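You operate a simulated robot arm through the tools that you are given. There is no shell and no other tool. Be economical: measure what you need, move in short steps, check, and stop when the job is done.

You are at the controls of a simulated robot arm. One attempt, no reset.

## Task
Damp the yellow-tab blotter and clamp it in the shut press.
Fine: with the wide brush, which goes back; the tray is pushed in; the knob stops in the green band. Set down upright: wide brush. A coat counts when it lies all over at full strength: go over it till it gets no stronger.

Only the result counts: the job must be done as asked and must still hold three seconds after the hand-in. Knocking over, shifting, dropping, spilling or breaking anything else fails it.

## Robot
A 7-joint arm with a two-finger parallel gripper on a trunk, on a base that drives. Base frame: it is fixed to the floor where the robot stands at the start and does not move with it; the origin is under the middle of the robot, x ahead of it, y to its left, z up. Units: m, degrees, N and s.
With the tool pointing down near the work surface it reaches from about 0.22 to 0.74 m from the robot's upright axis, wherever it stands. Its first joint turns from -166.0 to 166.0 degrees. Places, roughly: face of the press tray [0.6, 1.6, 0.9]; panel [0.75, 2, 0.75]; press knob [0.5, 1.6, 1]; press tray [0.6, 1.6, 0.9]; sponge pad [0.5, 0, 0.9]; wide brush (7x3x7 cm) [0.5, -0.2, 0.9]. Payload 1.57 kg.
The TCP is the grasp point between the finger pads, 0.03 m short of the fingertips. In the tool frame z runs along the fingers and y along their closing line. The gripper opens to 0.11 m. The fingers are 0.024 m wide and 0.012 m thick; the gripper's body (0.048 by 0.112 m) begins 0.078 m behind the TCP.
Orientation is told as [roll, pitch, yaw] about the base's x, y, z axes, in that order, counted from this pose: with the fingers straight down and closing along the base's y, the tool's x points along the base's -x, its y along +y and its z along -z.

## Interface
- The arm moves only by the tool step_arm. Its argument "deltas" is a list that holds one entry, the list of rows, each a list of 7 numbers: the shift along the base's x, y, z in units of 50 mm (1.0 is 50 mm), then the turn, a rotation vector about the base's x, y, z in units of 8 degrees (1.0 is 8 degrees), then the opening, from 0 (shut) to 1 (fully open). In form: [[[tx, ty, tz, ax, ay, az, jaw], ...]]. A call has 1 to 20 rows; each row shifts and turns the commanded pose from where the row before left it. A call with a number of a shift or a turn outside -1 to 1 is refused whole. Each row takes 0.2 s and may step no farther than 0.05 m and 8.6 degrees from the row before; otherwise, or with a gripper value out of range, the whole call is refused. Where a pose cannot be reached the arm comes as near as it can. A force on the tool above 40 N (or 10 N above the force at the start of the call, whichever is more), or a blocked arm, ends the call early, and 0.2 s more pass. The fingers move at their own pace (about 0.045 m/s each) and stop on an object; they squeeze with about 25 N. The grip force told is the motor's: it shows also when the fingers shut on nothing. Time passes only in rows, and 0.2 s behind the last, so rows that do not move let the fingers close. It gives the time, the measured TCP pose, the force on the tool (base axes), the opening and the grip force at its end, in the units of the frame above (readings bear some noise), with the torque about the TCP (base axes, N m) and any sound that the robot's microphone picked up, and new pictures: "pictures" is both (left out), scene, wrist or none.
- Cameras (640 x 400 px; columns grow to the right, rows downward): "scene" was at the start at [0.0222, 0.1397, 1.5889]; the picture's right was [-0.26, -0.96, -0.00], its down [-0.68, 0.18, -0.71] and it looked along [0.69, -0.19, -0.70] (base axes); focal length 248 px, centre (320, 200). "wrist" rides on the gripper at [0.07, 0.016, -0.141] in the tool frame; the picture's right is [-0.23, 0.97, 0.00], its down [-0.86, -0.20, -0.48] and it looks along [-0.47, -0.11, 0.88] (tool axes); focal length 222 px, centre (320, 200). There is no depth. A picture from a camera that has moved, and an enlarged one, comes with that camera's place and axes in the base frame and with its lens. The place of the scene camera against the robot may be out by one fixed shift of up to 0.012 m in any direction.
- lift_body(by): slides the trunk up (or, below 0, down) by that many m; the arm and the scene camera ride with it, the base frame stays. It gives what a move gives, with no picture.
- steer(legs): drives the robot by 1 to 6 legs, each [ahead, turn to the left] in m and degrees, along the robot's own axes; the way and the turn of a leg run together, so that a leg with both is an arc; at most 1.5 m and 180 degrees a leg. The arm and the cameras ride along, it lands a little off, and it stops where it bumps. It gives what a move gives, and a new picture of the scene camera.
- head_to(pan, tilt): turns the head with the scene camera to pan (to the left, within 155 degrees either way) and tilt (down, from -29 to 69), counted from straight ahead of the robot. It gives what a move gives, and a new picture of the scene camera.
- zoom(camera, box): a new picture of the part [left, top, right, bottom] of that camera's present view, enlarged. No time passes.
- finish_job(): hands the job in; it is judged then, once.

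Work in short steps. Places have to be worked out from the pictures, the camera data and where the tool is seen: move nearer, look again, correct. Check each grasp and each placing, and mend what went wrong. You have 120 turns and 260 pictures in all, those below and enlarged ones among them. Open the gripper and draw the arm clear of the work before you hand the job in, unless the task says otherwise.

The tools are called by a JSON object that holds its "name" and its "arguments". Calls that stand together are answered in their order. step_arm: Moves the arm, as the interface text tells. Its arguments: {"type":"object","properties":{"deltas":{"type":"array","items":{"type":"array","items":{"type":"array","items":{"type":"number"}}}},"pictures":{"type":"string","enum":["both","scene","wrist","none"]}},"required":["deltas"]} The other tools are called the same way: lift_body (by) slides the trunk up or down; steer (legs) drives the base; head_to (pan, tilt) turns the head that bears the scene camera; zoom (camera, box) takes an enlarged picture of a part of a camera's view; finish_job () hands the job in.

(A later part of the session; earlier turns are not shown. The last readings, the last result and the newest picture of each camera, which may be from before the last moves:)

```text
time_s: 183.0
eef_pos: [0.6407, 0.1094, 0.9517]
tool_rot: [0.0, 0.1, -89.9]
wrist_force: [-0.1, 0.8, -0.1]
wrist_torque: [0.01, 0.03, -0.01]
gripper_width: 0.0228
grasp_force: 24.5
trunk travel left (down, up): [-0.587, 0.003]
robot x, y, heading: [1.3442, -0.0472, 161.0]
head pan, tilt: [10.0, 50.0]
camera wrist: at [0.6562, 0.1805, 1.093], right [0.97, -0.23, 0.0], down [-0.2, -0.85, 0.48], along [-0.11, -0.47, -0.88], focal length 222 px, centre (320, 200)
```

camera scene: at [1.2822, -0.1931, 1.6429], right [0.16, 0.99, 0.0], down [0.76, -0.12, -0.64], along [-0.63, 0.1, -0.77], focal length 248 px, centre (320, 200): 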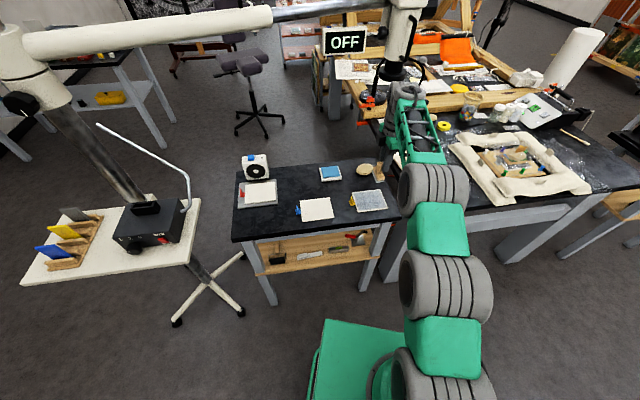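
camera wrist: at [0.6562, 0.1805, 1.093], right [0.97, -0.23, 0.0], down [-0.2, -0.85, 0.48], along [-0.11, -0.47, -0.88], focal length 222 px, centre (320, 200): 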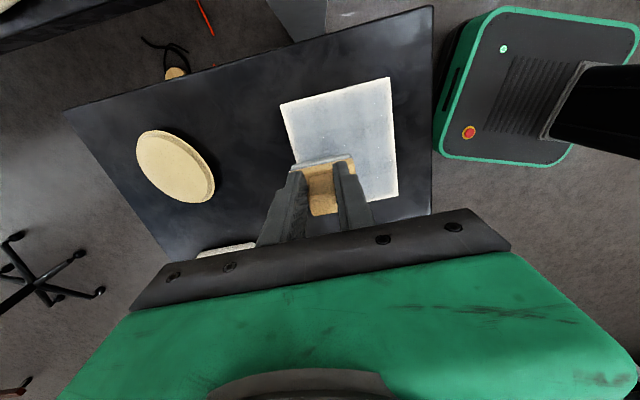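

The blotter did not move (its far edge is still near y ≈ 0.17). I repeat this lane, then do the second lane at x ≈ 0.686.

{"name": "step_arm", "arguments": {"deltas": [[[0, 0, -0.29, 0, 0, 0, 0], [0, 0.4, 0, 0, 0, 0, 0], [0, 0.4, 0, 0, 0, 0, 0], [0, 0.36, 0, 0, 0, 0, 0], [0, 0, 0.3, 0, 0, 0, 0], [0, -0.58, 0, 0, 0, 0, 0], [0, -0.58, 0, 0, 0, 0, 0], [0, 0, -0.3, 0, 0, 0, 0], [0, -0.4, 0, 0, 0, 0, 0], [0, -0.4, 0, 0, 0, 0, 0], [0, -0.2, 0, 0, 0, 0, 0], [0, 0, 0.3, 0, 0, 0, 0], [0.46, 0.5, 0, 0, 0, 0, 0], [0.46, 0.5, 0, 0, 0, 0, 0]]], "pictures": "none"}}

{"name": "step_arm", "arguments": {"deltas": [[[0, 0, -0.3, 0, 0, 0, 0], [0, 0.4, 0, 0, 0, 0, 0], [0, 0.4, 0, 0, 0, 0, 0], [0, 0.36, 0, 0, 0, 0, 0], [0, 0, 0.3, 0, 0, 0, 0], [0, -0.58, 0, 0, 0, 0, 0], [0, -0.58, 0, 0, 0, 0, 0], [0, 0, -0.3, 0, 0, 0, 0], [0, -0.4, 0, 0, 0, 0, 0], [0, -0.4, 0, 0, 0, 0, 0], [0, -0.2, 0, 0, 0, 0, 0], [0, 0, 0.3, 0, 0, 0, 0], [0, 0.5, 0, 0, 0, 0, 0], [0, 0.5, 0, 0, 0, 0, 0]]], "pictures": "wrist"}}

{"name": "step_arm", "arguments": {"deltas": [[[0, 0, -0.3, 0, 0, 0, 0], [0, 0.4, 0, 0, 0, 0, 0], [0, 0.4, 0, 0, 0, 0, 0], [0, 0.36, 0, 0, 0, 0, 0], [0, 0, 0.3, 0, 0, 0, 0], [0, -0.58, 0, 0, 0, 0, 0], [0, -0.58, 0, 0, 0, 0, 0], [0, 0, -0.3, 0, 0, 0, 0], [0, -0.4, 0, 0, 0, 0, 0], [0, -0.4, 0, 0, 0, 0, 0], [0, -0.2, 0, 0, 0, 0, 0], [0, 0, 0.5, 0, 0, 0, 0], [-0.5, 0, 0.8, 0, 0, 0, 0], [-0.5, -0.3, 0.7, 0, 0, 0, 0], [0, 0, 0, 0, 0, 0, 0]]], "pictures": "wrist"}}

{"name": "zoom", "arguments": {"camera": "wrist", "box": [240, 20, 440, 200]}}

```text
time_s: 186.0
eef_pos: [0.6856, 0.1097, 0.9545]
tool_rot: [0.0, 0.0, -90.0]
wrist_force: [1.0, 0.3, -0.3]
wrist_torque: [-0.01, -0.01, -0.03]
gripper_width: 0.023
grasp_force: 24.9
trunk travel left (down, up): [-0.587, 0.003]
robot x, y, heading: [1.345, -0.0467, 160.9]
head pan, tilt: [10.0, 50.0]
```

```text
time_s: 189.0
eef_pos: [0.6851, 0.1103, 0.9544]
tool_rot: [0.0, -0.1, -90.1]
wrist_force: [-0.9, -0.6, 0.3]
wrist_torque: [0.0, 0.0, -0.02]
gripper_width: 0.0228
grasp_force: 24.8
trunk travel left (down, up): [-0.587, 0.003]
robot x, y, heading: [1.3455, -0.0436, 161.1]
head pan, tilt: [10.0, 50.0]
camera wrist: at [0.6998, 0.1806, 1.0949], right [0.97, -0.23, 0.0], down [-0.2, -0.85, 0.48], along [-0.11, -0.47, -0.88], focal length 222 px, centre (320, 200)
```

wrist: 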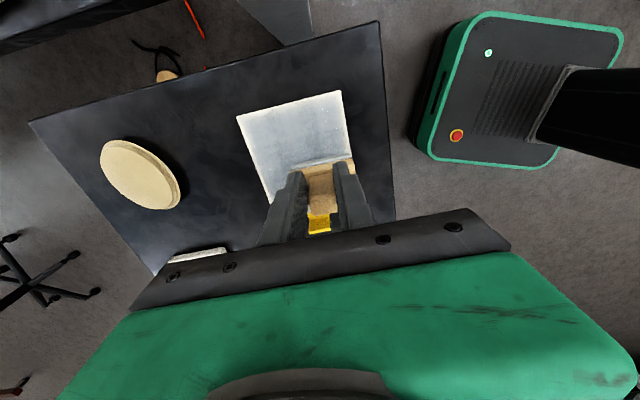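

```text
time_s: 192.2
eef_pos: [0.6345, 0.0447, 1.0407]
tool_rot: [0.0, -0.1, -90.0]
wrist_force: [-0.5, 0.0, -0.9]
wrist_torque: [0.01, -0.02, 0.01]
gripper_width: 0.0229
grasp_force: 25.2
trunk travel left (down, up): [-0.587, 0.003]
robot x, y, heading: [1.3476, -0.0461, 161.3]
head pan, tilt: [10.0, 50.0]
camera wrist: at [0.6513, 0.1163, 1.1812], right [0.97, -0.23, 0.0], down [-0.2, -0.86, 0.48], along [-0.11, -0.47, -0.88], focal length 222 px, centre (320, 200)
```

wrist: 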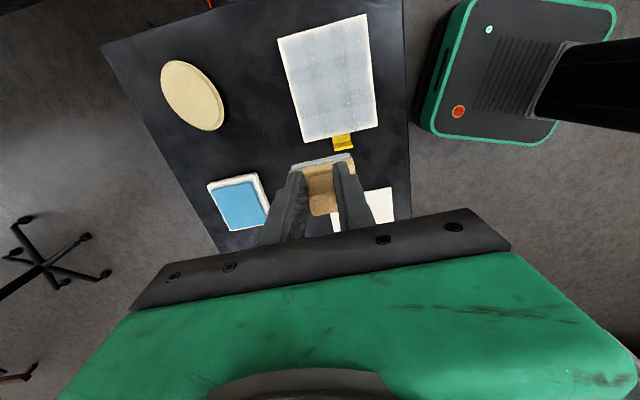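

```text
2.22 times, centred on (340, 110) of wrist
camera zoom: at [0.6513, 0.1163, 1.1812], right [0.97, -0.23, 0.0], down [-0.2, -0.86, 0.48], along [-0.11, -0.47, -0.88], focal length 494 px, centre (276, 400)
```

zoom: 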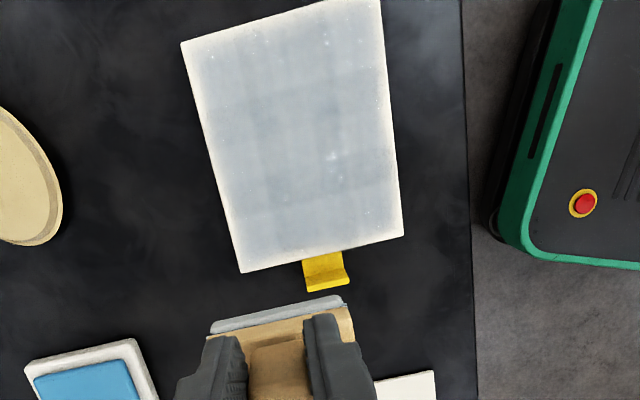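

The coat is now much more uniform and the brush still looks wet. I do one more pass in each lane, reaching further over every rim, and check whether anything changes.

{"name": "step_arm", "arguments": {"deltas": [[[0, 0.65, -0.6, 0, 0, 0, 0], [0, 0.65, -0.6, 0, 0, 0, 0], [0, 0, -0.5, 0, 0, 0, 0], [0, 0, -0.34, 0, 0, 0, 0], [0, 0.4, 0, 0, 0, 0, 0], [0, 0.4, 0, 0, 0, 0, 0], [0, 0.45, 0, 0, 0, 0, 0], [0, 0, 0.3, 0, 0, 0, 0], [0, -0.62, 0, 0, 0, 0, 0], [0, -0.63, 0, 0, 0, 0, 0], [0, 0, -0.3, 0, 0, 0, 0], [0, -0.4, 0, 0, 0, 0, 0], [0, -0.4, 0, 0, 0, 0, 0], [0, -0.28, 0, 0, 0, 0, 0], [0, 0, 0.3, 0, 0, 0, 0], [0.58, 0.54, 0, 0, 0, 0, 0], [0.58, 0.54, 0, 0, 0, 0, 0]]], "pictures": "none"}}

{"name": "step_arm", "arguments": {"deltas": [[[0, 0, -0.3, 0, 0, 0, 0], [0, 0.4, 0, 0, 0, 0, 0], [0, 0.4, 0, 0, 0, 0, 0], [0, 0.45, 0, 0, 0, 0, 0], [0, 0, 0.3, 0, 0, 0, 0], [0, -0.62, 0, 0, 0, 0, 0], [0, -0.63, 0, 0, 0, 0, 0], [0, 0, -0.3, 0, 0, 0, 0], [0, -0.4, 0, 0, 0, 0, 0], [0, -0.4, 0, 0, 0, 0, 0], [0, -0.28, 0, 0, 0, 0, 0], [0, 0, 0.5, 0, 0, 0, 0], [-0.5, 0, 0.8, 0, 0, 0, 0], [-0.5, -0.3, 0.7, 0, 0, 0, 0], [0, 0, 0, 0, 0, 0, 0]]], "pictures": "wrist"}}

{"name": "zoom", "arguments": {"camera": "wrist", "box": [240, 10, 440, 190]}}

```text
time_s: 195.8
eef_pos: [0.6972, 0.1091, 0.9513]
tool_rot: [0.0, 0.1, -90.0]
wrist_force: [0.7, -0.6, -0.3]
wrist_torque: [-0.03, 0.02, -0.02]
gripper_width: 0.023
grasp_force: 24.8
trunk travel left (down, up): [-0.587, 0.003]
robot x, y, heading: [1.3465, -0.0475, 160.8]
head pan, tilt: [10.0, 50.0]
```

```text
time_s: 199.0
eef_pos: [0.6432, 0.0393, 1.0381]
tool_rot: [0.0, 0.1, -90.0]
wrist_force: [0.1, -0.4, -0.1]
wrist_torque: [0.04, 0.01, -0.02]
gripper_width: 0.0231
grasp_force: 25.1
trunk travel left (down, up): [-0.587, 0.003]
robot x, y, heading: [1.3493, -0.0461, 160.8]
head pan, tilt: [10.0, 50.0]
camera wrist: at [0.6584, 0.1104, 1.1791], right [0.97, -0.23, 0.0], down [-0.2, -0.86, 0.48], along [-0.11, -0.47, -0.88], focal length 222 px, centre (320, 200)
```

wrist: 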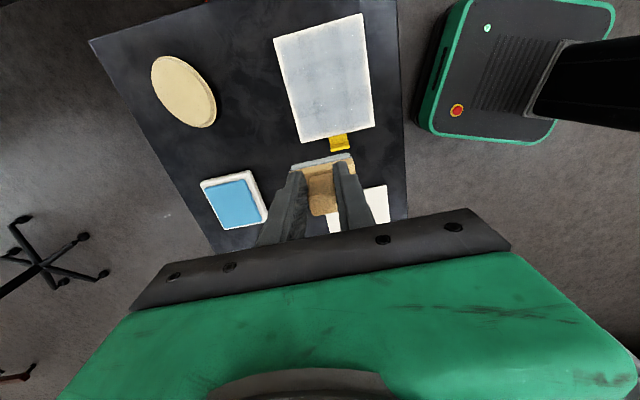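

```text
2.22 times, centred on (340, 100) of wrist
camera zoom: at [0.6584, 0.1104, 1.1791], right [0.97, -0.23, 0.0], down [-0.2, -0.86, 0.48], along [-0.11, -0.47, -0.88], focal length 494 px, centre (276, 422)
```

zoom: 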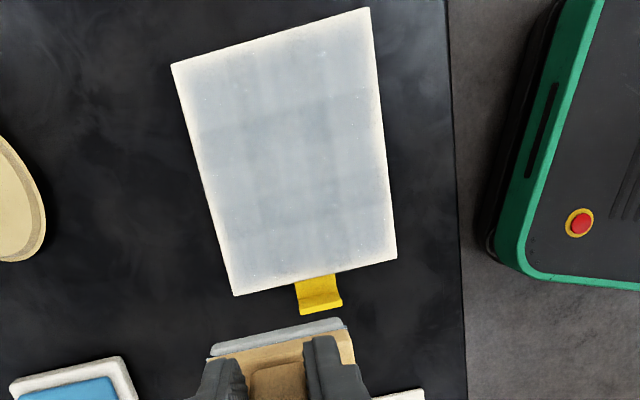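

The coat looks even and did not get visibly stronger at the rims. For safety I make one more full double pass over three overlapping lanes, then compare.

{"name": "step_arm", "arguments": {"deltas": [[[0.1, 0.7, -0.6, 0, 0, 0, 0], [0, 0.7, -0.6, 0, 0, 0, 0], [0, 0, -0.5, 0, 0, 0, 0], [0, 0, -0.3, 0, 0, 0, 0], [0, 0.4, 0, 0, 0, 0, 0], [0, 0.6, 0, 0, 0, 0, 0], [0, -0.6, 0, 0, 0, 0, 0], [0, -0.6, 0, 0, 0, 0, 0], [0, -0.6, 0, 0, 0, 0, 0], [0, -0.2, 0, 0, 0, 0, 0], [0.5, 0, 0, 0, 0, 0, 0], [0, 0.4, 0, 0, 0, 0, 0], [0, 0.6, 0, 0, 0, 0, 0], [0, 0.6, 0, 0, 0, 0, 0], [0, 0.4, 0, 0, 0, 0, 0], [0.2, 0, 0, 0, 0, 0, 0], [0, -0.6, 0, 0, 0, 0, 0], [0, -0.6, 0, 0, 0, 0, 0], [0, -0.6, 0, 0, 0, 0, 0], [0, 0.6, 0, 0, 0, 0, 0]]], "pictures": "none"}}

{"name": "step_arm", "arguments": {"deltas": [[[0, 0.6, 0, 0, 0, 0, 0], [0, 0.6, 0, 0, 0, 0, 0], [-0.3, 0, 0, 0, 0, 0, 0], [0, -0.6, 0, 0, 0, 0, 0], [0, -0.6, 0, 0, 0, 0, 0], [0, -0.6, 0, 0, 0, 0, 0], [-0.5, 0, 0, 0, 0, 0, 0], [0, 0.6, 0, 0, 0, 0, 0], [0, 0.6, 0, 0, 0, 0, 0], [0, 0.6, 0, 0, 0, 0, 0], [0, -0.6, 0, 0, 0, 0, 0], [0, -0.6, 0, 0, 0, 0, 0], [0, -0.6, 0, 0, 0, 0, 0], [0, 0, 0.6, 0, 0, 0, 0], [0, -0.6, 0.7, 0, 0, 0, 0], [0, 0, 0.6, 0, 0, 0, 0], [0, 0, 0, 0, 0, 0, 0]]], "pictures": "wrist"}}

{"name": "zoom", "arguments": {"camera": "wrist", "box": [240, 10, 440, 190]}}

```text
time_s: 203.2
eef_pos: [0.686, 0.1, 0.9379]
tool_rot: [-0.1, -0.1, -90.0]
wrist_force: [-1.1, -2.0, 15.3]
wrist_torque: [-0.47, -0.06, 0.1]
gripper_width: 0.0229
grasp_force: 24.9
trunk travel left (down, up): [-0.587, 0.003]
robot x, y, heading: [1.3492, -0.0434, 160.9]
head pan, tilt: [10.0, 50.0]
```

```text
time_s: 206.8
eef_pos: [0.645, 0.042, 1.0323]
tool_rot: [0.0, 0.0, -90.0]
wrist_force: [-0.1, 0.3, -1.1]
wrist_torque: [-0.01, -0.03, -0.04]
gripper_width: 0.0231
grasp_force: 25.2
trunk travel left (down, up): [-0.587, 0.003]
robot x, y, heading: [1.3453, -0.0479, 161.0]
head pan, tilt: [10.0, 50.0]
camera wrist: at [0.6599, 0.1107, 1.1722], right [0.97, -0.23, 0.0], down [-0.2, -0.85, 0.48], along [-0.11, -0.47, -0.88], focal length 222 px, centre (320, 200)
```

wrist: 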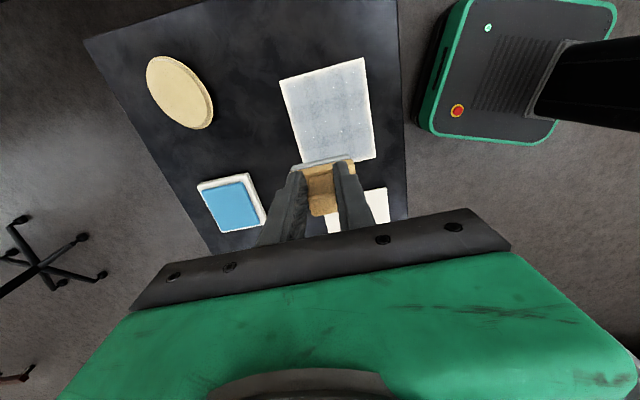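

```text
2.22 times, centred on (340, 100) of wrist
camera zoom: at [0.6599, 0.1107, 1.1722], right [0.97, -0.23, 0.0], down [-0.2, -0.85, 0.48], along [-0.11, -0.47, -0.88], focal length 494 px, centre (276, 422)
```

zoom: 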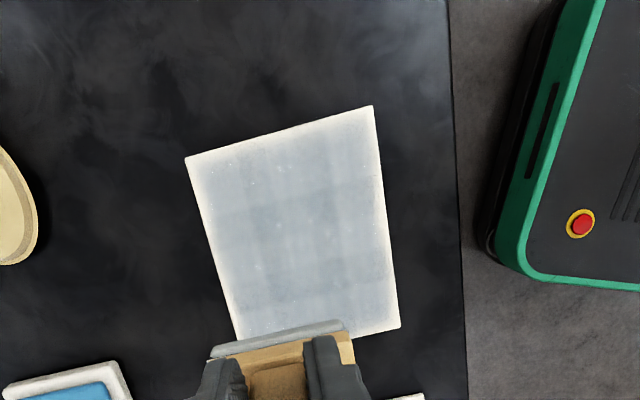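

The blotter moved slightly towards −y (now y ≈ −0.005–0.118) but touches nothing; the coat is even and no longer gets stronger. I now return the brush: lift, turn the base to face −x and drive forward.

{"name": "step_arm", "arguments": {"deltas": [[[0, 0, 0.8, 0, 0, 0, 0], [0, 0, 0.7, 0, 0, 0, 0]]], "pictures": "none"}}

{"name": "steer", "arguments": {"legs": [[0, 19], [0.195, 0]]}}

```text
time_s: 207.4
eef_pos: [0.6443, 0.0412, 1.1069]
tool_rot: [0.0, -0.1, -90.0]
wrist_force: [0.6, -1.4, -0.7]
wrist_torque: [0.02, 0.04, 0.02]
gripper_width: 0.0229
grasp_force: 25.4
trunk travel left (down, up): [-0.587, 0.003]
robot x, y, heading: [1.3469, -0.0484, 160.9]
head pan, tilt: [10.0, 50.0]
```

```text
time_s: 210.1
eef_pos: [0.4584, -0.1955, 1.1059]
tool_rot: [-0.1, 0.0, -70.7]
wrist_force: [-0.6, -0.3, -0.3]
wrist_torque: [0.0, -0.03, -0.02]
gripper_width: 0.0231
grasp_force: 25.4
trunk travel left (down, up): [-0.587, 0.003]
robot x, y, heading: [1.1533, -0.0476, -179.8]
head pan, tilt: [10.0, 50.0]
camera scene: at [1.1401, -0.2082, 1.6429], right [-0.18, 0.98, 0.0], down [0.75, 0.14, -0.64], along [-0.63, -0.11, -0.77], focal length 248 px, centre (320, 200)
```

scene: 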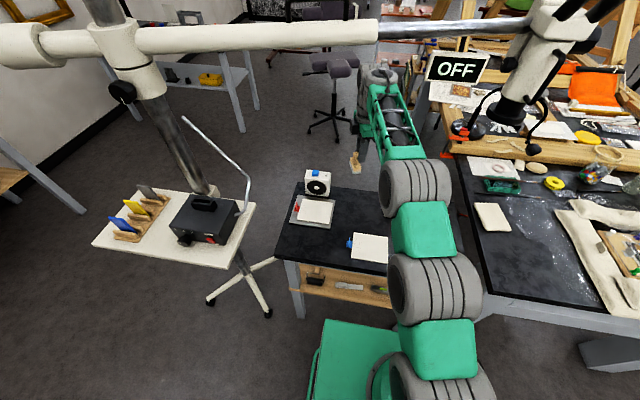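

I lower away from the boom and rotate the hand back to its original yaw over the brush's place.

{"name": "step_arm", "arguments": {"deltas": [[[0.4, 0.2, -0.7, 0, 0, -0.5, 0], [0.1, 0.1, -0.7, 0, 0, -0.5, 0], [0, 0, -0.5, 0, 0, -0.7, 0], [0, 0, 0, 0, 0, -1, 0], [0, 0, 0, 0, 0, -1, 0], [0, 0, 0, 0, 0, -1, 0], [0, 0, 0, 0, 0, -1, 0], [0, 0, 0, 0, 0, -1, 0], [0, 0, 0, 0, 0, -1, 0], [0, 0, 0, 0, 0, -1, 0], [0, 0, 0, 0, 0, -1, 0], [0, 0, 0, 0, 0, -1, 0], [0, 0, 0, 0, 0, -1, 0], [0, 0, 0, 0, 0, -1, 0], [0, 0, 0, 0, 0, -1, 0], [0, 0, 0, 0, 0, 0, 0]]], "pictures": "wrist"}}

```text
time_s: 213.5
eef_pos: [0.4853, -0.181, 1.0115]
tool_rot: [-0.1, 0.0, 179.5]
wrist_force: [-0.6, -0.9, -1.0]
wrist_torque: [0.02, -0.04, 0.02]
gripper_width: 0.0234
grasp_force: 24.6
trunk travel left (down, up): [-0.587, 0.003]
robot x, y, heading: [1.1518, -0.0439, -179.7]
head pan, tilt: [10.0, 50.0]
camera wrist: at [0.5536, -0.1974, 1.1521], right [-0.24, -0.97, 0.0], down [-0.85, 0.21, 0.48], along [-0.47, 0.11, -0.88], focal length 222 px, centre (320, 200)
```

wrist: 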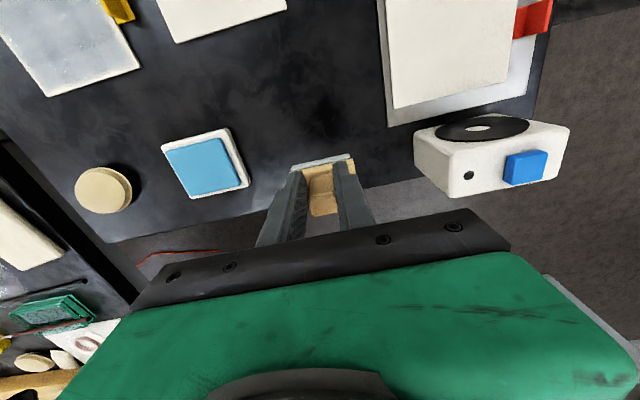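

I lower the brush onto its original spot until it just touches.

{"name": "step_arm", "arguments": {"deltas": [[[-0.06, 0.05, -0.7, 0, 0, 0, 0], [0, 0, -0.5, 0, 0, 0, 0], [0, 0, -0.2, 0, 0, 0, 0], [0, 0, -0.07, 0, 0, 0, 0], [0, 0, -0.04, 0, 0, 0, 0], [0, 0, 0, 0, 0, 0, 0]]], "pictures": "none"}}

```text
time_s: 214.9
eef_pos: [0.4821, -0.1782, 0.9351]
tool_rot: [0.0, 0.0, 179.7]
wrist_force: [0.0, 0.2, -1.4]
wrist_torque: [-0.01, 0.0, -0.02]
gripper_width: 0.0229
grasp_force: 25.2
trunk travel left (down, up): [-0.587, 0.003]
robot x, y, heading: [1.1498, -0.0476, -179.8]
head pan, tilt: [10.0, 50.0]
```

There is no contact force yet; the brush may have slipped slightly in the grip. I lower in 1 mm steps.

{"name": "step_arm", "arguments": {"deltas": [[[0, 0, -0.03, 0, 0, 0, 0], [0, 0, -0.03, 0, 0, 0, 0], [0, 0, 0, 0, 0, 0, 0]]], "pictures": "none"}}

```text
time_s: 215.7
eef_pos: [0.4823, -0.1785, 0.9332]
tool_rot: [0.0, 0.0, 179.7]
wrist_force: [-0.4, -0.8, 0.4]
wrist_torque: [-0.02, 0.0, -0.02]
gripper_width: 0.0229
grasp_force: 25.6
trunk travel left (down, up): [-0.587, 0.003]
robot x, y, heading: [1.1486, -0.0452, -179.8]
head pan, tilt: [10.0, 50.0]
```

{"name": "step_arm", "arguments": {"deltas": [[[0, 0, -0.025, 0, 0, 0, 0], [0, 0, -0.025, 0, 0, 0, 0], [0, 0, 0, 0, 0, 0, 0]]], "pictures": "none"}}

```text
time_s: 216.5
eef_pos: [0.4826, -0.1771, 0.9332]
tool_rot: [0.1, -0.2, 179.6]
wrist_force: [2.2, 0.4, 11.6]
wrist_torque: [0.06, 0.05, -0.01]
gripper_width: 0.0231
grasp_force: 25.2
trunk travel left (down, up): [-0.587, 0.003]
robot x, y, heading: [1.1515, -0.0463, -179.8]
head pan, tilt: [10.0, 50.0]
```

The brush stands on the table. I ease off slightly, open the gripper, rise and look.

{"name": "step_arm", "arguments": {"deltas": [[[0, 0, 0.02, 0, 0, 0, 0], [0, 0, 0, 0, 0, 0, 0.55], [0, 0, 0, 0, 0, 0, 0.55], [0, 0, 0, 0, 0, 0, 0.55], [0, 0, 0.5, 0, 0, 0, 0.55], [0, 0, 0.8, 0, 0, 0, 0.55], [0.5, 0, 0.5, 0, 0, 0, 0.55], [0, 0, 0, 0, 0, 0, 0.55]]], "pictures": "wrist"}}

{"name": "zoom", "arguments": {"camera": "wrist", "box": [0, 0, 440, 240]}}

```text
time_s: 218.3
eef_pos: [0.5081, -0.179, 1.02]
tool_rot: [0.1, 0.0, 179.6]
wrist_force: [0.0, 1.1, 0.0]
wrist_torque: [0.0, 0.01, -0.01]
gripper_width: 0.0607
grasp_force: 0.0
trunk travel left (down, up): [-0.587, 0.003]
robot x, y, heading: [1.1524, -0.0496, -179.8]
head pan, tilt: [10.0, 50.0]
camera wrist: at [0.577, -0.1961, 1.1615], right [-0.23, -0.97, 0.0], down [-0.85, 0.2, 0.48], along [-0.47, 0.11, -0.88], focal length 222 px, centre (320, 200)
```

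wrist: 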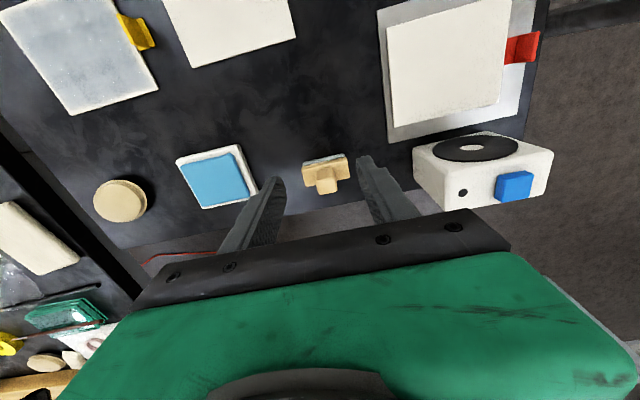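

```text
1.45 times, centred on (220, 120) of wrist
camera zoom: at [0.577, -0.1961, 1.1615], right [-0.23, -0.97, 0.0], down [-0.85, 0.2, 0.48], along [-0.47, 0.11, -0.88], focal length 323 px, centre (466, 316)
```

zoom: 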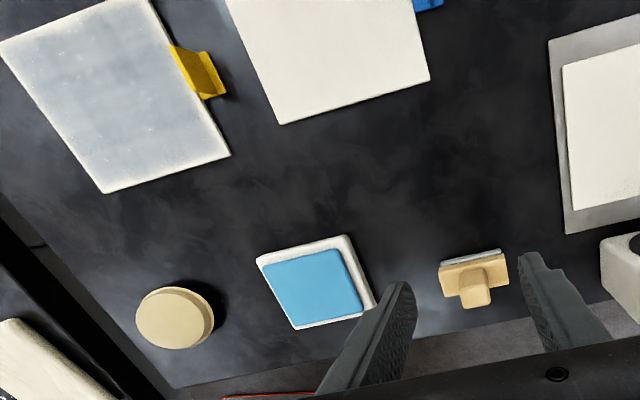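

The brush stands upright in its place. Now for the yellow tab at about (0.655, −0.03): I back the base 19 cm and bring the gripper over it for a close look.

{"name": "steer", "arguments": {"legs": [[-0.19, 0]]}}

{"name": "step_arm", "arguments": {"deltas": [[[0, 0.9, 0, 0, 0, 0, 0.3], [0, 0.9, 0, 0, 0, 0, 0.3], [-0.2, 0.9, 0, 0, 0, 0, 0.3], [-0.2, 0.3, -0.4, 0, 0, 0, 0.3], [0, 0, -0.4, 0, 0, 0, 0.3], [0, 0, 0, 0, 0, 0, 0.3]]], "pictures": "wrist"}}

{"name": "zoom", "arguments": {"camera": "wrist", "box": [200, 80, 440, 240]}}

```text
time_s: 219.8
eef_pos: [0.6975, -0.1801, 1.0216]
tool_rot: [0.0, -0.1, 179.8]
wrist_force: [-0.1, -0.2, -0.3]
wrist_torque: [0.03, -0.01, -0.02]
gripper_width: 0.0609
grasp_force: 0.1
trunk travel left (down, up): [-0.587, 0.003]
robot x, y, heading: [1.3383, -0.0463, -179.8]
head pan, tilt: [10.0, 50.0]
camera scene: at [1.3315, -0.2072, 1.643], right [-0.18, 0.98, 0.0], down [0.75, 0.14, -0.64], along [-0.63, -0.12, -0.77], focal length 248 px, centre (320, 200)
```

scene: 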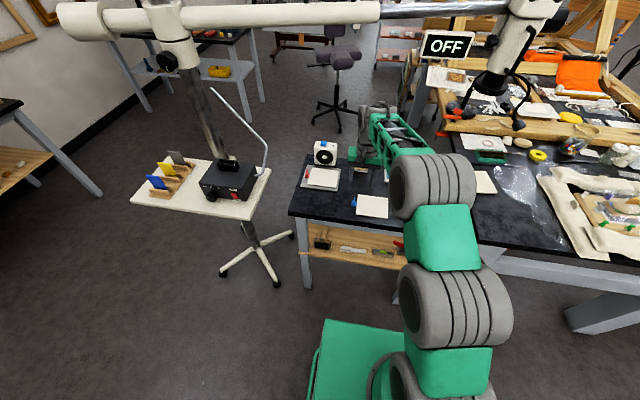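

```text
time_s: 221.2
eef_pos: [0.6779, -0.0316, 0.9798]
tool_rot: [-0.1, -0.1, 179.7]
wrist_force: [0.2, 0.8, -0.6]
wrist_torque: [-0.01, -0.02, -0.03]
gripper_width: 0.0331
grasp_force: 0.0
trunk travel left (down, up): [-0.587, 0.003]
robot x, y, heading: [1.338, -0.0466, -179.6]
head pan, tilt: [10.0, 50.0]
camera wrist: at [0.7468, -0.0473, 1.121], right [-0.23, -0.97, 0.0], down [-0.85, 0.2, 0.48], along [-0.47, 0.11, -0.88], focal length 222 px, centre (320, 200)
```

wrist: 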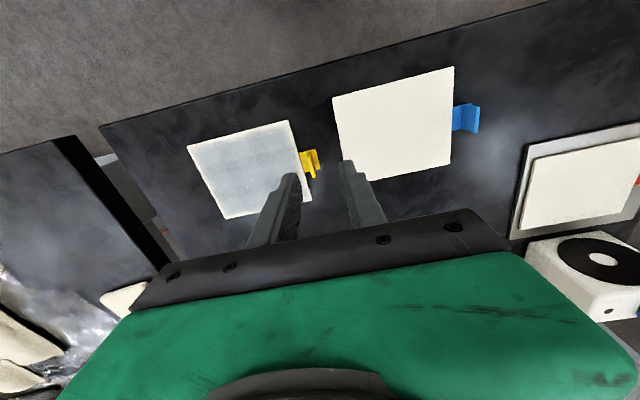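

```text
2.50 times, centred on (320, 160) of wrist
camera zoom: at [0.7468, -0.0473, 1.121], right [-0.23, -0.97, 0.0], down [-0.85, 0.2, 0.48], along [-0.47, 0.11, -0.88], focal length 555 px, centre (320, 300)
```

zoom: 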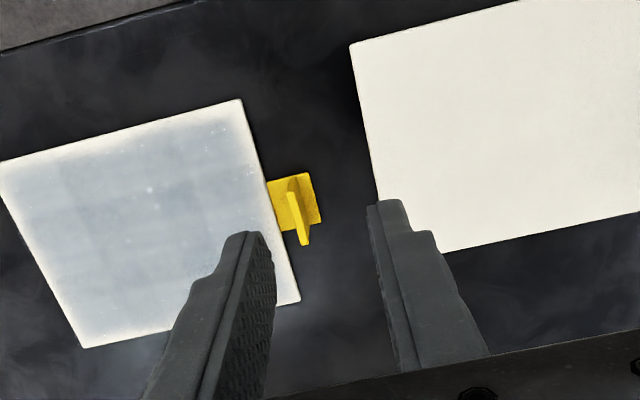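

Now the tab is clear: a flat base plate with an upright rib along x at about (0.664, −0.0175), its top near z ≈ 0.88. I narrow the gripper and centre above it.

{"name": "step_arm", "arguments": {"deltas": [[[-0.28, 0.28, 0, 0, 0, 0, 0.22], [0, 0, -0.6, 0, 0, 0, 0.22], [0, 0, -0.5, 0, 0, 0, 0.22], [0, 0, 0, 0, 0, 0, 0.22]]], "pictures": "wrist"}}

{"name": "zoom", "arguments": {"camera": "wrist", "box": [220, 100, 420, 240]}}

```text
time_s: 222.2
eef_pos: [0.6623, -0.0167, 0.9258]
tool_rot: [0.0, 0.0, 179.7]
wrist_force: [0.0, 0.0, 0.7]
wrist_torque: [-0.03, -0.01, -0.01]
gripper_width: 0.024
grasp_force: 0.1
trunk travel left (down, up): [-0.587, 0.003]
robot x, y, heading: [1.3408, -0.0458, -179.6]
head pan, tilt: [10.0, 50.0]
camera wrist: at [0.7308, -0.0325, 1.067], right [-0.23, -0.97, 0.0], down [-0.85, 0.2, 0.48], along [-0.47, 0.11, -0.88], focal length 222 px, centre (320, 200)
```

wrist: 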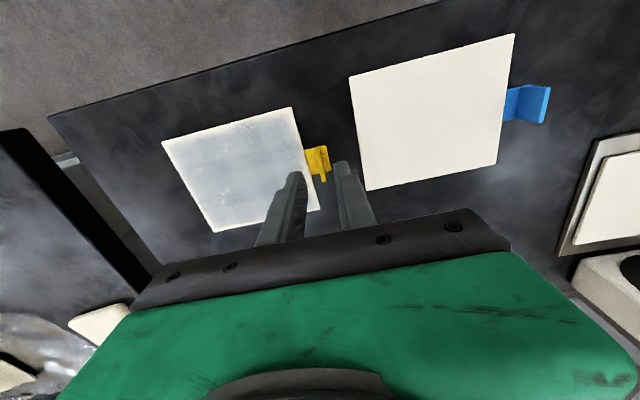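

```text
2.86 times, centred on (320, 170) of wrist
camera zoom: at [0.7308, -0.0325, 1.067], right [-0.23, -0.97, 0.0], down [-0.85, 0.2, 0.48], along [-0.47, 0.11, -0.88], focal length 635 px, centre (320, 286)
```

zoom: 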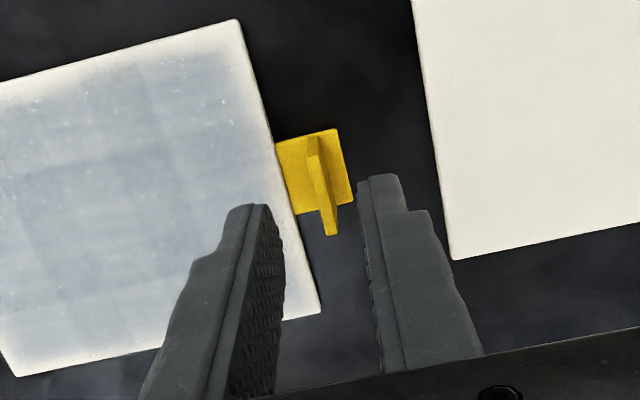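

The rib is centred between the fingers. I descend to TCP z ≈ 0.899 and close.

{"name": "step_arm", "arguments": {"deltas": [[[0.02, -0.01, -0.3, 0, 0, 0, 0.22], [0, 0, -0.24, 0, 0, 0, 0.22], [0, 0, 0, 0, 0, 0, 0.22], [0, 0, 0, 0, 0, 0, 0], [0, 0, 0, 0, 0, 0, 0], [0, 0, 0, 0, 0, 0, 0]]], "pictures": "wrist"}}

{"name": "zoom", "arguments": {"camera": "wrist", "box": [220, 100, 420, 240]}}

```text
time_s: 223.6
eef_pos: [0.6639, -0.0165, 0.8993]
tool_rot: [0.0, -0.1, 179.8]
wrist_force: [0.3, -0.5, 0.4]
wrist_torque: [0.0, 0.03, 0.02]
gripper_width: 0.0028
grasp_force: 23.9
trunk travel left (down, up): [-0.587, 0.003]
robot x, y, heading: [1.3404, -0.0473, -179.6]
head pan, tilt: [10.0, 50.0]
camera wrist: at [0.7325, -0.032, 1.0401], right [-0.23, -0.97, 0.0], down [-0.85, 0.2, 0.48], along [-0.47, 0.11, -0.88], focal length 222 px, centre (320, 200)
```

wrist: 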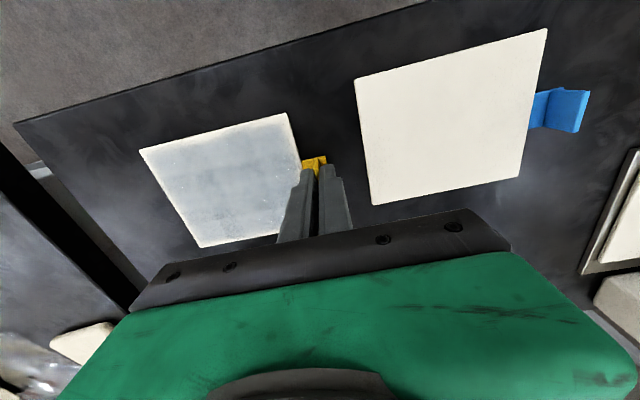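

```text
2.86 times, centred on (320, 170) of wrist
camera zoom: at [0.7325, -0.032, 1.0401], right [-0.23, -0.97, 0.0], down [-0.85, 0.2, 0.48], along [-0.47, 0.11, -0.88], focal length 635 px, centre (320, 286)
```

zoom: 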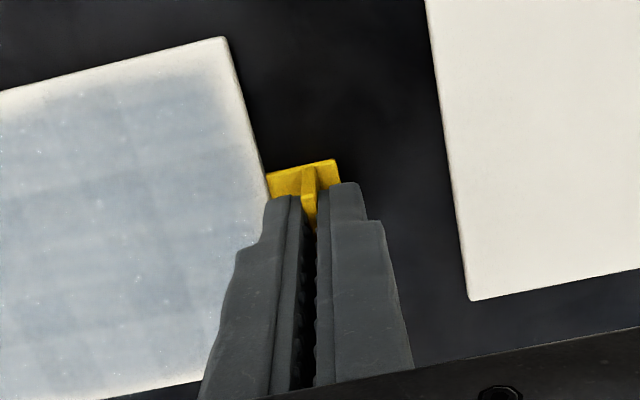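

The rib is gripped (2.8 mm, 24 N). I lift slowly and check that the blotter comes along level.

{"name": "step_arm", "arguments": {"deltas": [[[0, 0, 0.2, 0, 0, 0, 0], [0, 0, 0.4, 0, 0, 0, 0], [0, 0, 0.5, 0, 0, 0, 0], [0, 0, 0, 0, 0, 0, 0]]], "pictures": "both"}}

```text
time_s: 224.6
eef_pos: [0.665, -0.0173, 0.9558]
tool_rot: [0.0, 0.0, 179.8]
wrist_force: [-0.8, -0.4, -0.4]
wrist_torque: [0.02, -0.01, 0.02]
gripper_width: 0.0025
grasp_force: 24.1
trunk travel left (down, up): [-0.587, 0.003]
robot x, y, heading: [1.3455, -0.0474, -179.7]
head pan, tilt: [10.0, 50.0]
camera scene: at [1.3307, -0.2072, 1.6429], right [-0.18, 0.98, 0.0], down [0.75, 0.14, -0.64], along [-0.63, -0.12, -0.77], focal length 248 px, centre (320, 200)
camera wrist: at [0.7339, -0.0333, 1.0956], right [-0.23, -0.97, 0.0], down [-0.85, 0.2, 0.48], along [-0.47, 0.11, -0.88], focal length 222 px, centre (320, 200)
```

scene: 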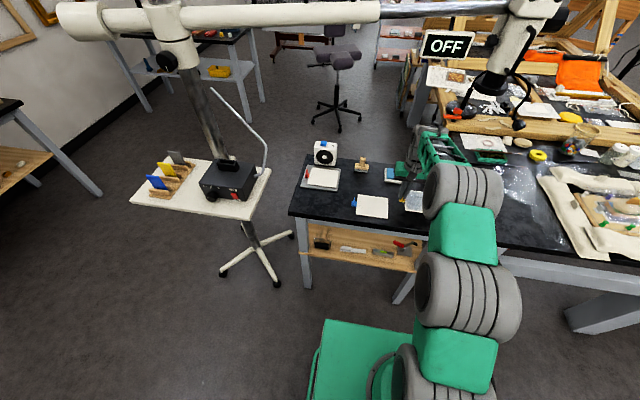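
wrist: 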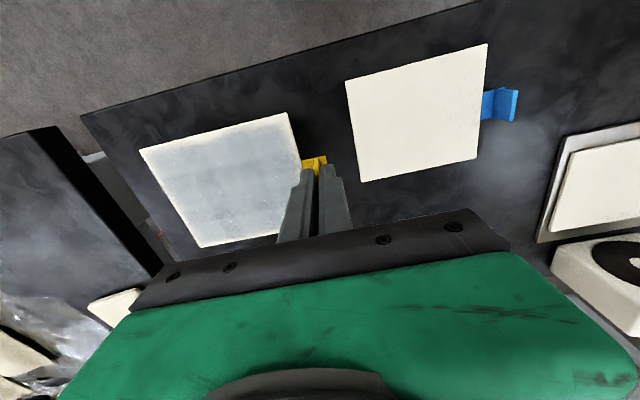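

The blotter rides rigidly and level with the gripper. I raise a bit, back away to x ≈ 1.6, then drive along the aisle to the press (y ≈ 1.55).

{"name": "step_arm", "arguments": {"deltas": [[[0, 0, 0.5, 0, 0, 0, 0], [0, 0, 0.5, 0, 0, 0, 0]]], "pictures": "none"}}

{"name": "steer", "arguments": {"legs": [[-0.26, 0], [0, -90], [1.5, 0], [0.1, 0], [0, 90]]}}

{"name": "zoom", "arguments": {"camera": "wrist", "box": [0, 0, 640, 400]}}

```text
time_s: 225.2
eef_pos: [0.6638, -0.0145, 1.0041]
tool_rot: [-0.1, 0.0, 179.7]
wrist_force: [0.9, -0.7, 0.1]
wrist_torque: [-0.04, 0.0, 0.01]
gripper_width: 0.003
grasp_force: 24.1
trunk travel left (down, up): [-0.587, 0.003]
robot x, y, heading: [1.3396, -0.0418, -179.5]
head pan, tilt: [10.0, 50.0]
```

```text
time_s: 242.8
eef_pos: [0.9872, 1.6517, 1.0038]
tool_rot: [0.1, -0.1, 177.4]
wrist_force: [-0.3, -1.3, 0.0]
wrist_torque: [-0.02, 0.0, -0.02]
gripper_width: 0.0029
grasp_force: 24.2
trunk travel left (down, up): [-0.587, 0.003]
robot x, y, heading: [1.6616, 1.5933, 177.9]
head pan, tilt: [10.0, 50.0]
camera scene: at [1.6457, 1.4344, 1.6429], right [-0.14, 0.99, 0.0], down [0.76, 0.11, -0.64], along [-0.64, -0.09, -0.77], focal length 248 px, centre (320, 200)
```

scene: 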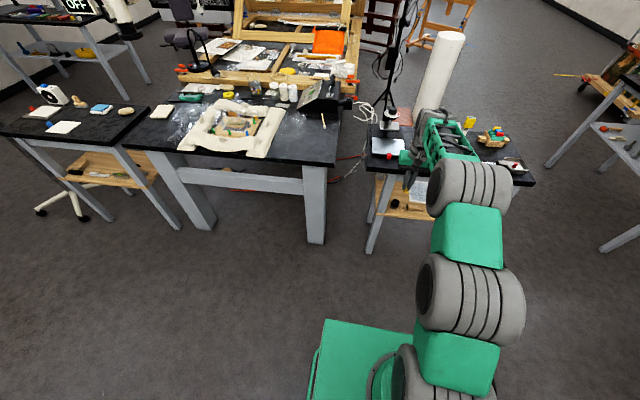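

```text
1.00 times, centred on (320, 200) of wrist
camera zoom: at [1.0556, 1.6332, 1.145], right [-0.27, -0.96, 0.0], down [-0.85, 0.24, 0.48], along [-0.46, 0.13, -0.88], focal length 222 px, centre (320, 200)
```

zoom: 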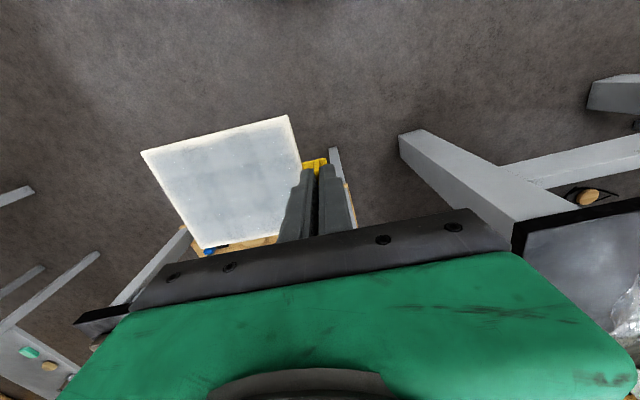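

I have arrived in front of the press with the blotter still held. I zoom in on the press.

{"name": "zoom", "arguments": {"camera": "scene", "box": [340, 90, 480, 210]}}

{"name": "steer", "arguments": {"legs": [[0.2, 0]]}}

{"name": "zoom", "arguments": {"camera": "scene", "box": [340, 80, 500, 220]}}

```text
3.33 times, centred on (410, 150) of scene
camera zoom: at [1.6457, 1.4344, 1.6429], right [-0.14, 0.99, 0.0], down [0.76, 0.11, -0.64], along [-0.64, -0.09, -0.77], focal length 828 px, centre (20, 367)
```

zoom: 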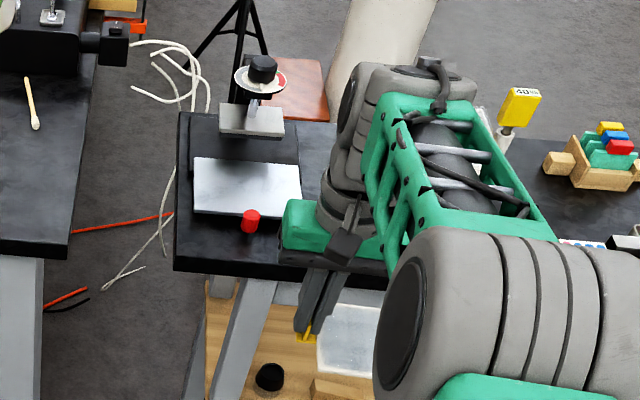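

```text
time_s: 244.4
eef_pos: [0.7869, 1.6593, 1.0032]
tool_rot: [0.0, 0.1, 177.4]
wrist_force: [-0.1, -1.1, 0.6]
wrist_torque: [-0.01, -0.01, -0.02]
gripper_width: 0.0026
grasp_force: 24.5
trunk travel left (down, up): [-0.587, 0.003]
robot x, y, heading: [1.4631, 1.6018, 177.9]
head pan, tilt: [10.0, 50.0]
camera scene: at [1.4451, 1.4417, 1.6429], right [-0.14, 0.99, 0.0], down [0.76, 0.11, -0.64], along [-0.64, -0.09, -0.77], focal length 248 px, centre (320, 200)
```

scene: 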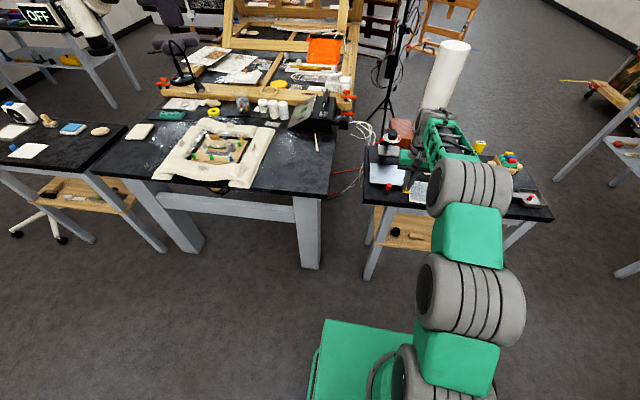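

```text
2.86 times, centred on (420, 150) of scene
camera zoom: at [1.4451, 1.4417, 1.6429], right [-0.14, 0.99, 0.0], down [0.76, 0.11, -0.64], along [-0.64, -0.09, -0.77], focal length 709 px, centre (34, 343)
```

zoom: 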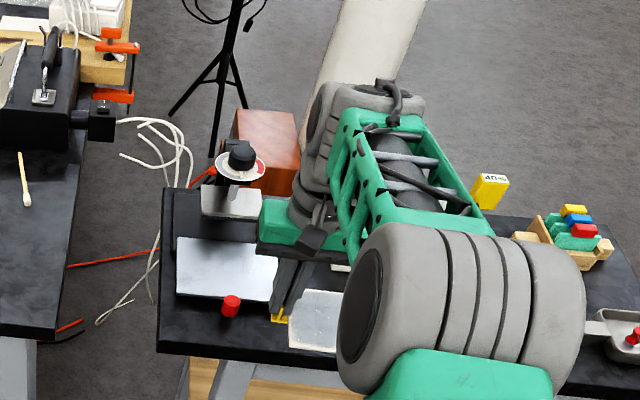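

The tray is at about (0.633, 1.62), ~13×15 cm, with the red handle at x ≈ 0.72 and the knob near (0.51, 1.62). I shift the blotter towards −y, fix the yaw, then drive 14 cm closer and check with the wrist camera.

{"name": "step_arm", "arguments": {"deltas": [[[0, -0.8, 0.2, 0, 0, 0.15, 0], [0, -0.8, 0, 0, 0, 0.15, 0], [0, -0.6, 0, 0, 0, 0, 0], [0, 0, 0, 0, 0, 0, 0]]], "pictures": "none"}}

{"name": "steer", "arguments": {"legs": [[0.14, 0]]}}

{"name": "zoom", "arguments": {"camera": "wrist", "box": [0, 0, 640, 400]}}

{"name": "zoom", "arguments": {"camera": "scene", "box": [320, 100, 520, 250]}}

```text
time_s: 245.4
eef_pos: [0.7878, 1.5516, 1.0132]
tool_rot: [0.0, 0.0, 179.7]
wrist_force: [-0.6, 0.3, -0.3]
wrist_torque: [-0.04, 0.01, 0.01]
gripper_width: 0.0026
grasp_force: 24.6
trunk travel left (down, up): [-0.587, 0.003]
robot x, y, heading: [1.4626, 1.6013, 178.0]
head pan, tilt: [10.0, 50.0]
```

```text
time_s: 246.7
eef_pos: [0.6475, 1.5555, 1.0139]
tool_rot: [-0.1, 0.1, 179.9]
wrist_force: [0.2, -0.1, -0.9]
wrist_torque: [0.0, -0.01, -0.02]
gripper_width: 0.0027
grasp_force: 24.1
trunk travel left (down, up): [-0.587, 0.003]
robot x, y, heading: [1.3212, 1.6124, 178.0]
head pan, tilt: [10.0, 50.0]
camera scene: at [1.3043, 1.4467, 1.6429], right [-0.14, 0.99, 0.0], down [0.76, 0.11, -0.64], along [-0.64, -0.09, -0.77], focal length 248 px, centre (320, 200)
```

scene: 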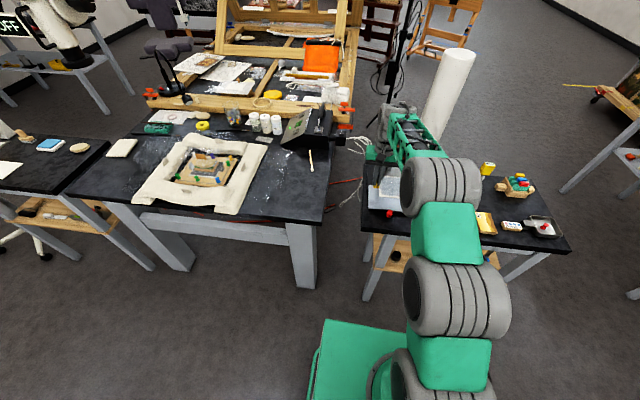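

```text
1.00 times, centred on (320, 200) of wrist
camera zoom: at [0.716, 1.5403, 1.1541], right [-0.23, -0.97, 0.0], down [-0.85, 0.2, 0.48], along [-0.47, 0.11, -0.88], focal length 222 px, centre (320, 200)
```

zoom: 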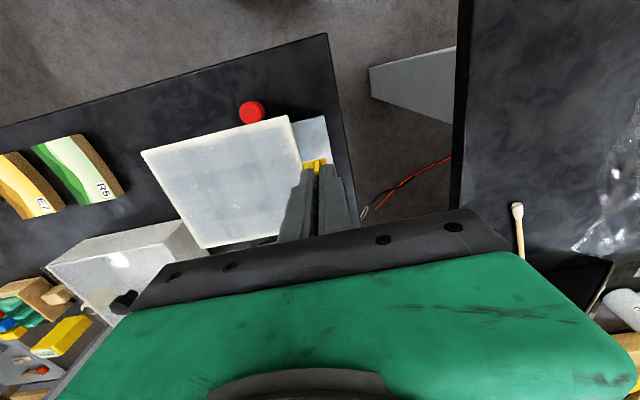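

```text
2.67 times, centred on (420, 175) of scene
camera zoom: at [1.3043, 1.4467, 1.6429], right [-0.14, 0.99, 0.0], down [0.76, 0.11, -0.64], along [-0.64, -0.09, -0.77], focal length 662 px, centre (53, 267)
```

zoom: 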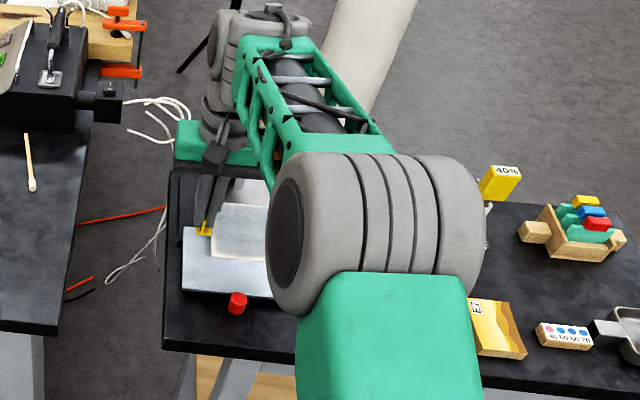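

Wrist view: handle at (0.70, 1.619), tray's −y edge at 1.544 and +x edge at 0.675, so the tray centre is ≈ (0.608, 1.62). I move the blotter over it (TCP ≈ (0.610, 1.547)) and lower part way.

{"name": "step_arm", "arguments": {"deltas": [[[-0.4, -0.1, -0.4, 0, 0, 0, 0], [-0.35, -0.07, -0.4, 0, 0, 0, 0], [0, 0, -0.5, 0, 0, 0, 0], [0, 0, -0.3, 0, 0, 0, 0], [0, 0, 0, 0, 0, 0, 0]]], "pictures": "both"}}

{"name": "zoom", "arguments": {"camera": "wrist", "box": [100, 40, 420, 260]}}

{"name": "zoom", "arguments": {"camera": "scene", "box": [340, 120, 460, 230]}}

```text
time_s: 247.9
eef_pos: [0.6098, 1.5478, 0.9317]
tool_rot: [0.0, 0.1, 179.8]
wrist_force: [-0.5, -0.1, -0.4]
wrist_torque: [-0.04, -0.02, 0.01]
gripper_width: 0.0027
grasp_force: 24.6
trunk travel left (down, up): [-0.587, 0.003]
robot x, y, heading: [1.3204, 1.6052, 178.1]
head pan, tilt: [10.0, 50.0]
camera scene: at [1.3053, 1.4467, 1.6429], right [-0.14, 0.99, 0.0], down [0.76, 0.11, -0.64], along [-0.64, -0.09, -0.77], focal length 248 px, centre (320, 200)
camera wrist: at [0.6782, 1.5321, 1.0733], right [-0.23, -0.97, 0.0], down [-0.85, 0.2, 0.48], along [-0.47, 0.11, -0.88], focal length 222 px, centre (320, 200)
```

scene: 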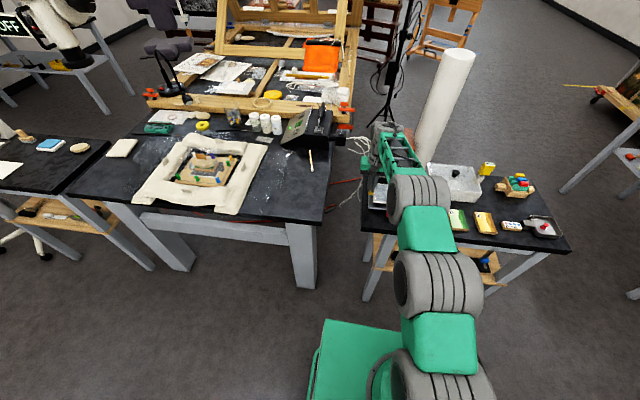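
wrist: 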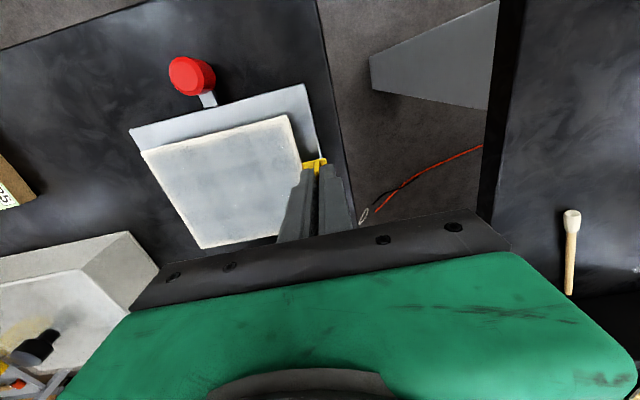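

```text
1.82 times, centred on (260, 150) of wrist
camera zoom: at [0.6782, 1.5321, 1.0733], right [-0.23, -0.97, 0.0], down [-0.85, 0.2, 0.48], along [-0.47, 0.11, -0.88], focal length 404 px, centre (429, 291)
```

zoom: 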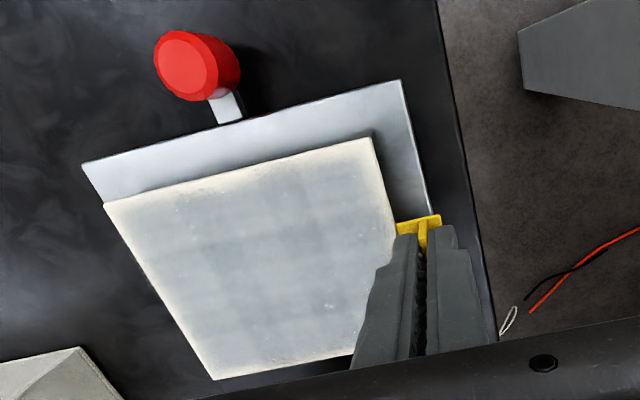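

```text
3.64 times, centred on (400, 175) of scene
camera zoom: at [1.3053, 1.4467, 1.6429], right [-0.14, 0.99, 0.0], down [0.76, 0.11, -0.64], along [-0.64, -0.09, -0.77], focal length 903 px, centre (29, 291)
```

zoom: 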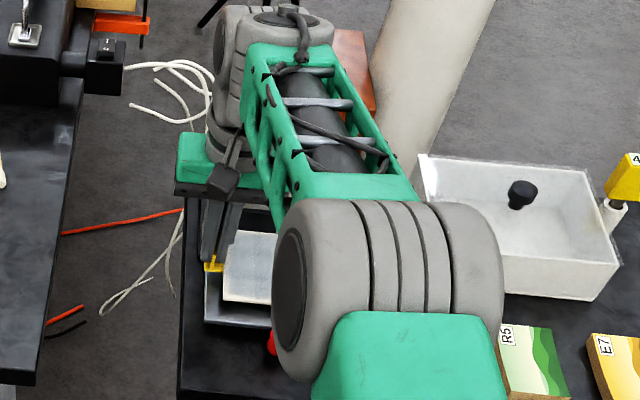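

The blotter is well centred over the tray (blotter x 0.558–0.659, y 1.56–1.684; tray up to x 0.677, y 1.5455–1.70). I lower gently to contact.

{"name": "step_arm", "arguments": {"deltas": [[[0.02, 0, -0.12, 0, 0, 0, 0], [0, 0, -0.1, 0, 0, 0, 0], [0, 0, 0, 0, 0, 0, 0]]], "pictures": "none"}}

{"name": "step_arm", "arguments": {"deltas": [[[0, 0, -0.05, 0, 0, 0, 0], [0, 0, -0.04, 0, 0, 0, 0], [0, 0, 0, 0, 0, 0, 0]]], "pictures": "wrist"}}

```text
time_s: 248.7
eef_pos: [0.6109, 1.5476, 0.922]
tool_rot: [-0.1, 0.1, 179.9]
wrist_force: [-1.0, -0.7, -1.1]
wrist_torque: [-0.01, 0.0, -0.01]
gripper_width: 0.0027
grasp_force: 24.2
trunk travel left (down, up): [-0.587, 0.003]
robot x, y, heading: [1.3222, 1.6056, 178.1]
head pan, tilt: [10.0, 50.0]
```

```text
time_s: 249.5
eef_pos: [0.6103, 1.5473, 0.918]
tool_rot: [0.0, -0.2, 179.9]
wrist_force: [-0.7, -2.6, 10.1]
wrist_torque: [0.0, -0.18, -0.03]
gripper_width: 0.0028
grasp_force: 23.8
trunk travel left (down, up): [-0.587, 0.003]
robot x, y, heading: [1.3236, 1.6049, 178.1]
head pan, tilt: [10.0, 50.0]
camera wrist: at [0.6804, 1.5323, 1.0602], right [-0.23, -0.97, 0.0], down [-0.85, 0.2, 0.48], along [-0.47, 0.11, -0.88], focal length 222 px, centre (320, 200)
```

wrist: 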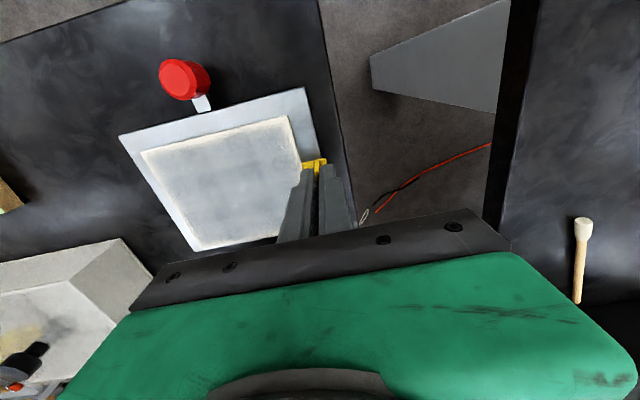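

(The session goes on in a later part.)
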